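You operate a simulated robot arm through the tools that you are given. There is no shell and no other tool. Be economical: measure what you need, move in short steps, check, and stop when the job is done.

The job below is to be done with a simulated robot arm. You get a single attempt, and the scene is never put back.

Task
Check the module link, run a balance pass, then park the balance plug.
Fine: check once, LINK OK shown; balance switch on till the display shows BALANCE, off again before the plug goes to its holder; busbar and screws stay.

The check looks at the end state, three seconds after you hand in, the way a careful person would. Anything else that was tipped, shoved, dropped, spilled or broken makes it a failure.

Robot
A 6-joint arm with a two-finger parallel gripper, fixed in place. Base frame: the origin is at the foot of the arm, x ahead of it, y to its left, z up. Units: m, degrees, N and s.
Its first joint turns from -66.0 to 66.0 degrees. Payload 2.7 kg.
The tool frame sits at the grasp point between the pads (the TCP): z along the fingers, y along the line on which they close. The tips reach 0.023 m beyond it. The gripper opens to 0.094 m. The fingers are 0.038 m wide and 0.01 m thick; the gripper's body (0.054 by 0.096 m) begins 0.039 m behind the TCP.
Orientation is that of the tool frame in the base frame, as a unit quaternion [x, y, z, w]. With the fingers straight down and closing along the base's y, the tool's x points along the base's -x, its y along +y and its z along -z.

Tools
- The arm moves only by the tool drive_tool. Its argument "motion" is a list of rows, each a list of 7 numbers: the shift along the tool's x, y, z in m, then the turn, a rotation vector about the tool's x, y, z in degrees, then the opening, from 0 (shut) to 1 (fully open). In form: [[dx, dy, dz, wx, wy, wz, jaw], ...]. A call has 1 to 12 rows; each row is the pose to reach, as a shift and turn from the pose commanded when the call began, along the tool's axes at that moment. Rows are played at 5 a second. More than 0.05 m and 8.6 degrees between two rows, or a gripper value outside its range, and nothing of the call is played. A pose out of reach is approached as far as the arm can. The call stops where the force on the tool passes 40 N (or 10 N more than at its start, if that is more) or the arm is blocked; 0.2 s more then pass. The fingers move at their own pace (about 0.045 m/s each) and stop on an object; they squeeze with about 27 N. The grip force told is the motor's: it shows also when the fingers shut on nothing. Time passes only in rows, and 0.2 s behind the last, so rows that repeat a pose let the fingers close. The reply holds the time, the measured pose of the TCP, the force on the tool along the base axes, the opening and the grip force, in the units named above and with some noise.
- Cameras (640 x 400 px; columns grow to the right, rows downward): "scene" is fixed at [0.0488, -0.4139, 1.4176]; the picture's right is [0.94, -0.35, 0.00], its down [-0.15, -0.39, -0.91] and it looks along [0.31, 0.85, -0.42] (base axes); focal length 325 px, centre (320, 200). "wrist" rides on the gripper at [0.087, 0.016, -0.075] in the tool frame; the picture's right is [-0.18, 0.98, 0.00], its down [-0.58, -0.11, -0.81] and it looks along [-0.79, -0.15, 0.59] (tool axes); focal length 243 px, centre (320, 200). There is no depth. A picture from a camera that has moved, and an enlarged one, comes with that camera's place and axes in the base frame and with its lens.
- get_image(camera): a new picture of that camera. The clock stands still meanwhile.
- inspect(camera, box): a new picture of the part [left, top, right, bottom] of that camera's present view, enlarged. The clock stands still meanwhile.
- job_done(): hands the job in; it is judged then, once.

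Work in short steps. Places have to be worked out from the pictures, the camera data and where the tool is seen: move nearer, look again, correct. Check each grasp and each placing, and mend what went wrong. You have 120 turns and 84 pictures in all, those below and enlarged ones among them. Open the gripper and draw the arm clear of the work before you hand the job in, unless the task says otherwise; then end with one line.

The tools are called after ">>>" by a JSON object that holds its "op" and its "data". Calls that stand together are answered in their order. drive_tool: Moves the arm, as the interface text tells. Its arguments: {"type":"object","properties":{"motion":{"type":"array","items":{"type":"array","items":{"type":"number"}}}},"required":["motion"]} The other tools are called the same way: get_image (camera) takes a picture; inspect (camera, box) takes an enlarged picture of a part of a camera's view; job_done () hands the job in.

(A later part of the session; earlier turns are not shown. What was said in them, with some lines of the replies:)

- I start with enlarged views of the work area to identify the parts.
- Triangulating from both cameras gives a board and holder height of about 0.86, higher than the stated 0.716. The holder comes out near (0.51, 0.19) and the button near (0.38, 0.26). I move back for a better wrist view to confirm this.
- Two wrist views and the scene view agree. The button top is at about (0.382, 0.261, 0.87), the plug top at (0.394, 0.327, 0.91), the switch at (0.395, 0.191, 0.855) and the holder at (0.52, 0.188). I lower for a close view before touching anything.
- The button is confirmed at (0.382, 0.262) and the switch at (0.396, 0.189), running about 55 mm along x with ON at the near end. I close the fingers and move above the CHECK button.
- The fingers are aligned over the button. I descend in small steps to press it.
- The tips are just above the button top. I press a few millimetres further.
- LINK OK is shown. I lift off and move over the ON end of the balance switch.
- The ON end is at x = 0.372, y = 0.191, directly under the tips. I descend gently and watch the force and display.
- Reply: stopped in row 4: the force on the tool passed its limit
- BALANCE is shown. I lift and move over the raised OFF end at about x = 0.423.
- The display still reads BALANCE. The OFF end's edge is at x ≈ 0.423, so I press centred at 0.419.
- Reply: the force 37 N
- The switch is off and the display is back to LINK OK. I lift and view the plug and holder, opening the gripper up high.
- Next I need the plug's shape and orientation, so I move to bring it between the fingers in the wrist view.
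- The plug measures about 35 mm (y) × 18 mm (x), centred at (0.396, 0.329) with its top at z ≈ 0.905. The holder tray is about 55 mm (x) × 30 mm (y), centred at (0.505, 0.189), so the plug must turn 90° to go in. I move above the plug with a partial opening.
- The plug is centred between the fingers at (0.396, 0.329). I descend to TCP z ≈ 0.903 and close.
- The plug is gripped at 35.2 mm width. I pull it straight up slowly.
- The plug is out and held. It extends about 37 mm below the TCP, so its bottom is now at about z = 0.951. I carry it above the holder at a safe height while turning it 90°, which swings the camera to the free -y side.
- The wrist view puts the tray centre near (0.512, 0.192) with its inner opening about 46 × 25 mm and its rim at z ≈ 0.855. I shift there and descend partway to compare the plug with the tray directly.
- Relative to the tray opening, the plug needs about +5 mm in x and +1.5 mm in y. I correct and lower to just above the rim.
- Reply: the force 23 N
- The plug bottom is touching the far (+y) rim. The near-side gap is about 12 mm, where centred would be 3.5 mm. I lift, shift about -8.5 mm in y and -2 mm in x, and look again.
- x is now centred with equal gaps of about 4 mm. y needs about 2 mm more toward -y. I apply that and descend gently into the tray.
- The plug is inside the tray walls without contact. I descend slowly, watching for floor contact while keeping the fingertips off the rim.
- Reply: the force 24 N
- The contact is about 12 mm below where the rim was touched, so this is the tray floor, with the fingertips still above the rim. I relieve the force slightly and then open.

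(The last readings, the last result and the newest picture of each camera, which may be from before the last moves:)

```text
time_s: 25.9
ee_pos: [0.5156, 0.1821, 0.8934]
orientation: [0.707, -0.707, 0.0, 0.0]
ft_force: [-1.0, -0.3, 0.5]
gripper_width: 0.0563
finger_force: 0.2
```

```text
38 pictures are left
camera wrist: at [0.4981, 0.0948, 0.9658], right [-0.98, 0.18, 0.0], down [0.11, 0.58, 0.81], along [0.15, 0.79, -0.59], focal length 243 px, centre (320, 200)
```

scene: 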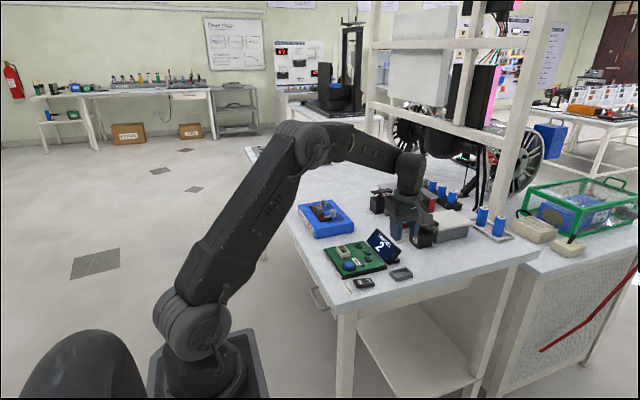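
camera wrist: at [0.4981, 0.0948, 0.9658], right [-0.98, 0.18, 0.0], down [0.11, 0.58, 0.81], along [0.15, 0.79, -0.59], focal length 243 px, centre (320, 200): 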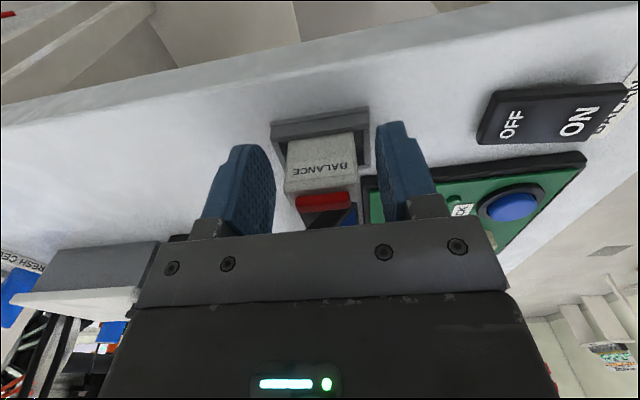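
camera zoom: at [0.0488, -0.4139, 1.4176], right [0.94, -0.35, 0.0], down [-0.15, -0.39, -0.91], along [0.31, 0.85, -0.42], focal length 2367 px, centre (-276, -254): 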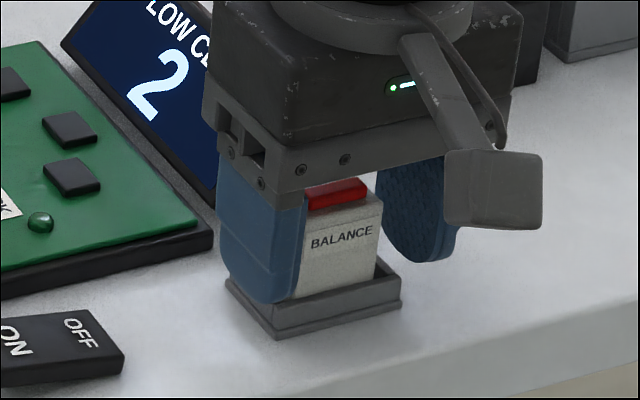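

The plug stands in the holder and the fingers are clear of it. I rise straight up and back off.

>>> {"op": "drive_tool", "data": {"motion": [[0, 0, -0.02, 0, 0, 0, 0.6], [0, 0, -0.06, 0, 0, 0, 0.6], [0, 0, -0.105, 0, 0, 0, 0.6], [0, 0, -0.15, 0, 0, 0, 0.6], [0, 0.045, -0.16, 0, 0, 0, 0.6], [0, 0.09, -0.17, 0, 0, 0, 0.6], [0, 0.135, -0.18, 0, 0, 0, 0.6], [0, 0.17, -0.18, 0, 0, 0, 0.6], [0, 0.17, -0.18, 0, 0, 0, 0.6]]}}

>>> {"op": "get_image", "data": {"camera": "scene"}}

>>> {"op": "inspect", "data": {"camera": "scene", "box": [310, 205, 430, 295]}}

>>> {"op": "inspect", "data": {"camera": "scene", "box": [370, 235, 434, 290]}}

```text
time_s: 27.9
ee_pos: [0.346, 0.1838, 1.0752]
orientation: [0.707, -0.707, 0.0, -0.001]
ft_force: [-0.3, 0.3, 0.6]
gripper_width: 0.0564
finger_force: 0.1
```

```text
37 pictures are left
```

scene: 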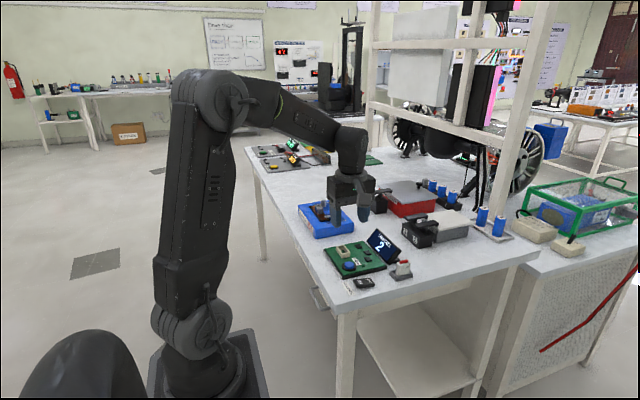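

```text
4.44 times, centred on (370, 250) of scene
camera zoom: at [0.0488, -0.4139, 1.4176], right [0.94, -0.35, 0.0], down [-0.15, -0.39, -0.91], along [0.31, 0.85, -0.42], focal length 1446 px, centre (98, -22)
```

zoom: 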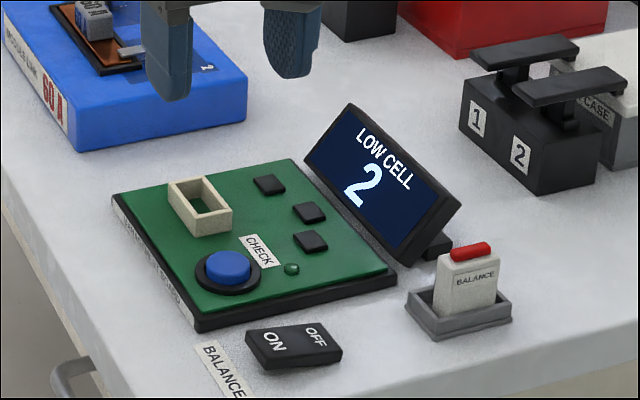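

```text
7.27 times, centred on (402, 262) of scene
camera zoom: at [0.0488, -0.4139, 1.4176], right [0.94, -0.35, 0.0], down [-0.15, -0.39, -0.91], along [0.31, 0.85, -0.42], focal length 2367 px, centre (-276, -254)
```

zoom: 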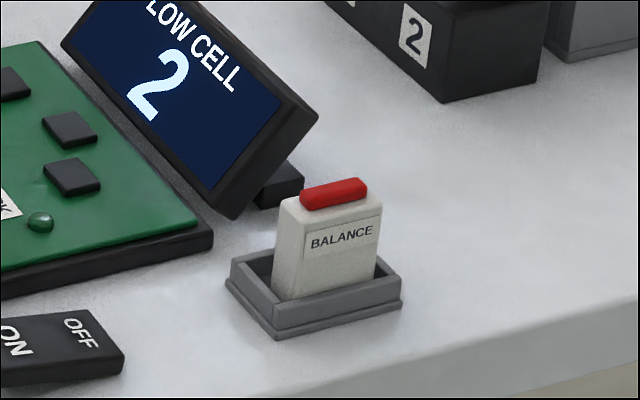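

The plug stands upright in the holder, the switch is off, and nothing else has been disturbed. The arm is clear with the gripper open, so I hand in.

>>> {"op": "job_done", "data": {}}

```text
The job is handed in.
```

The link was checked once (LINK OK shown), the balance switch went on until BALANCE showed and then off, and the plug now stands in its holder; the busbar and screws were not touched, and the display went back to LOW CELL 2 when the plug was pulled.
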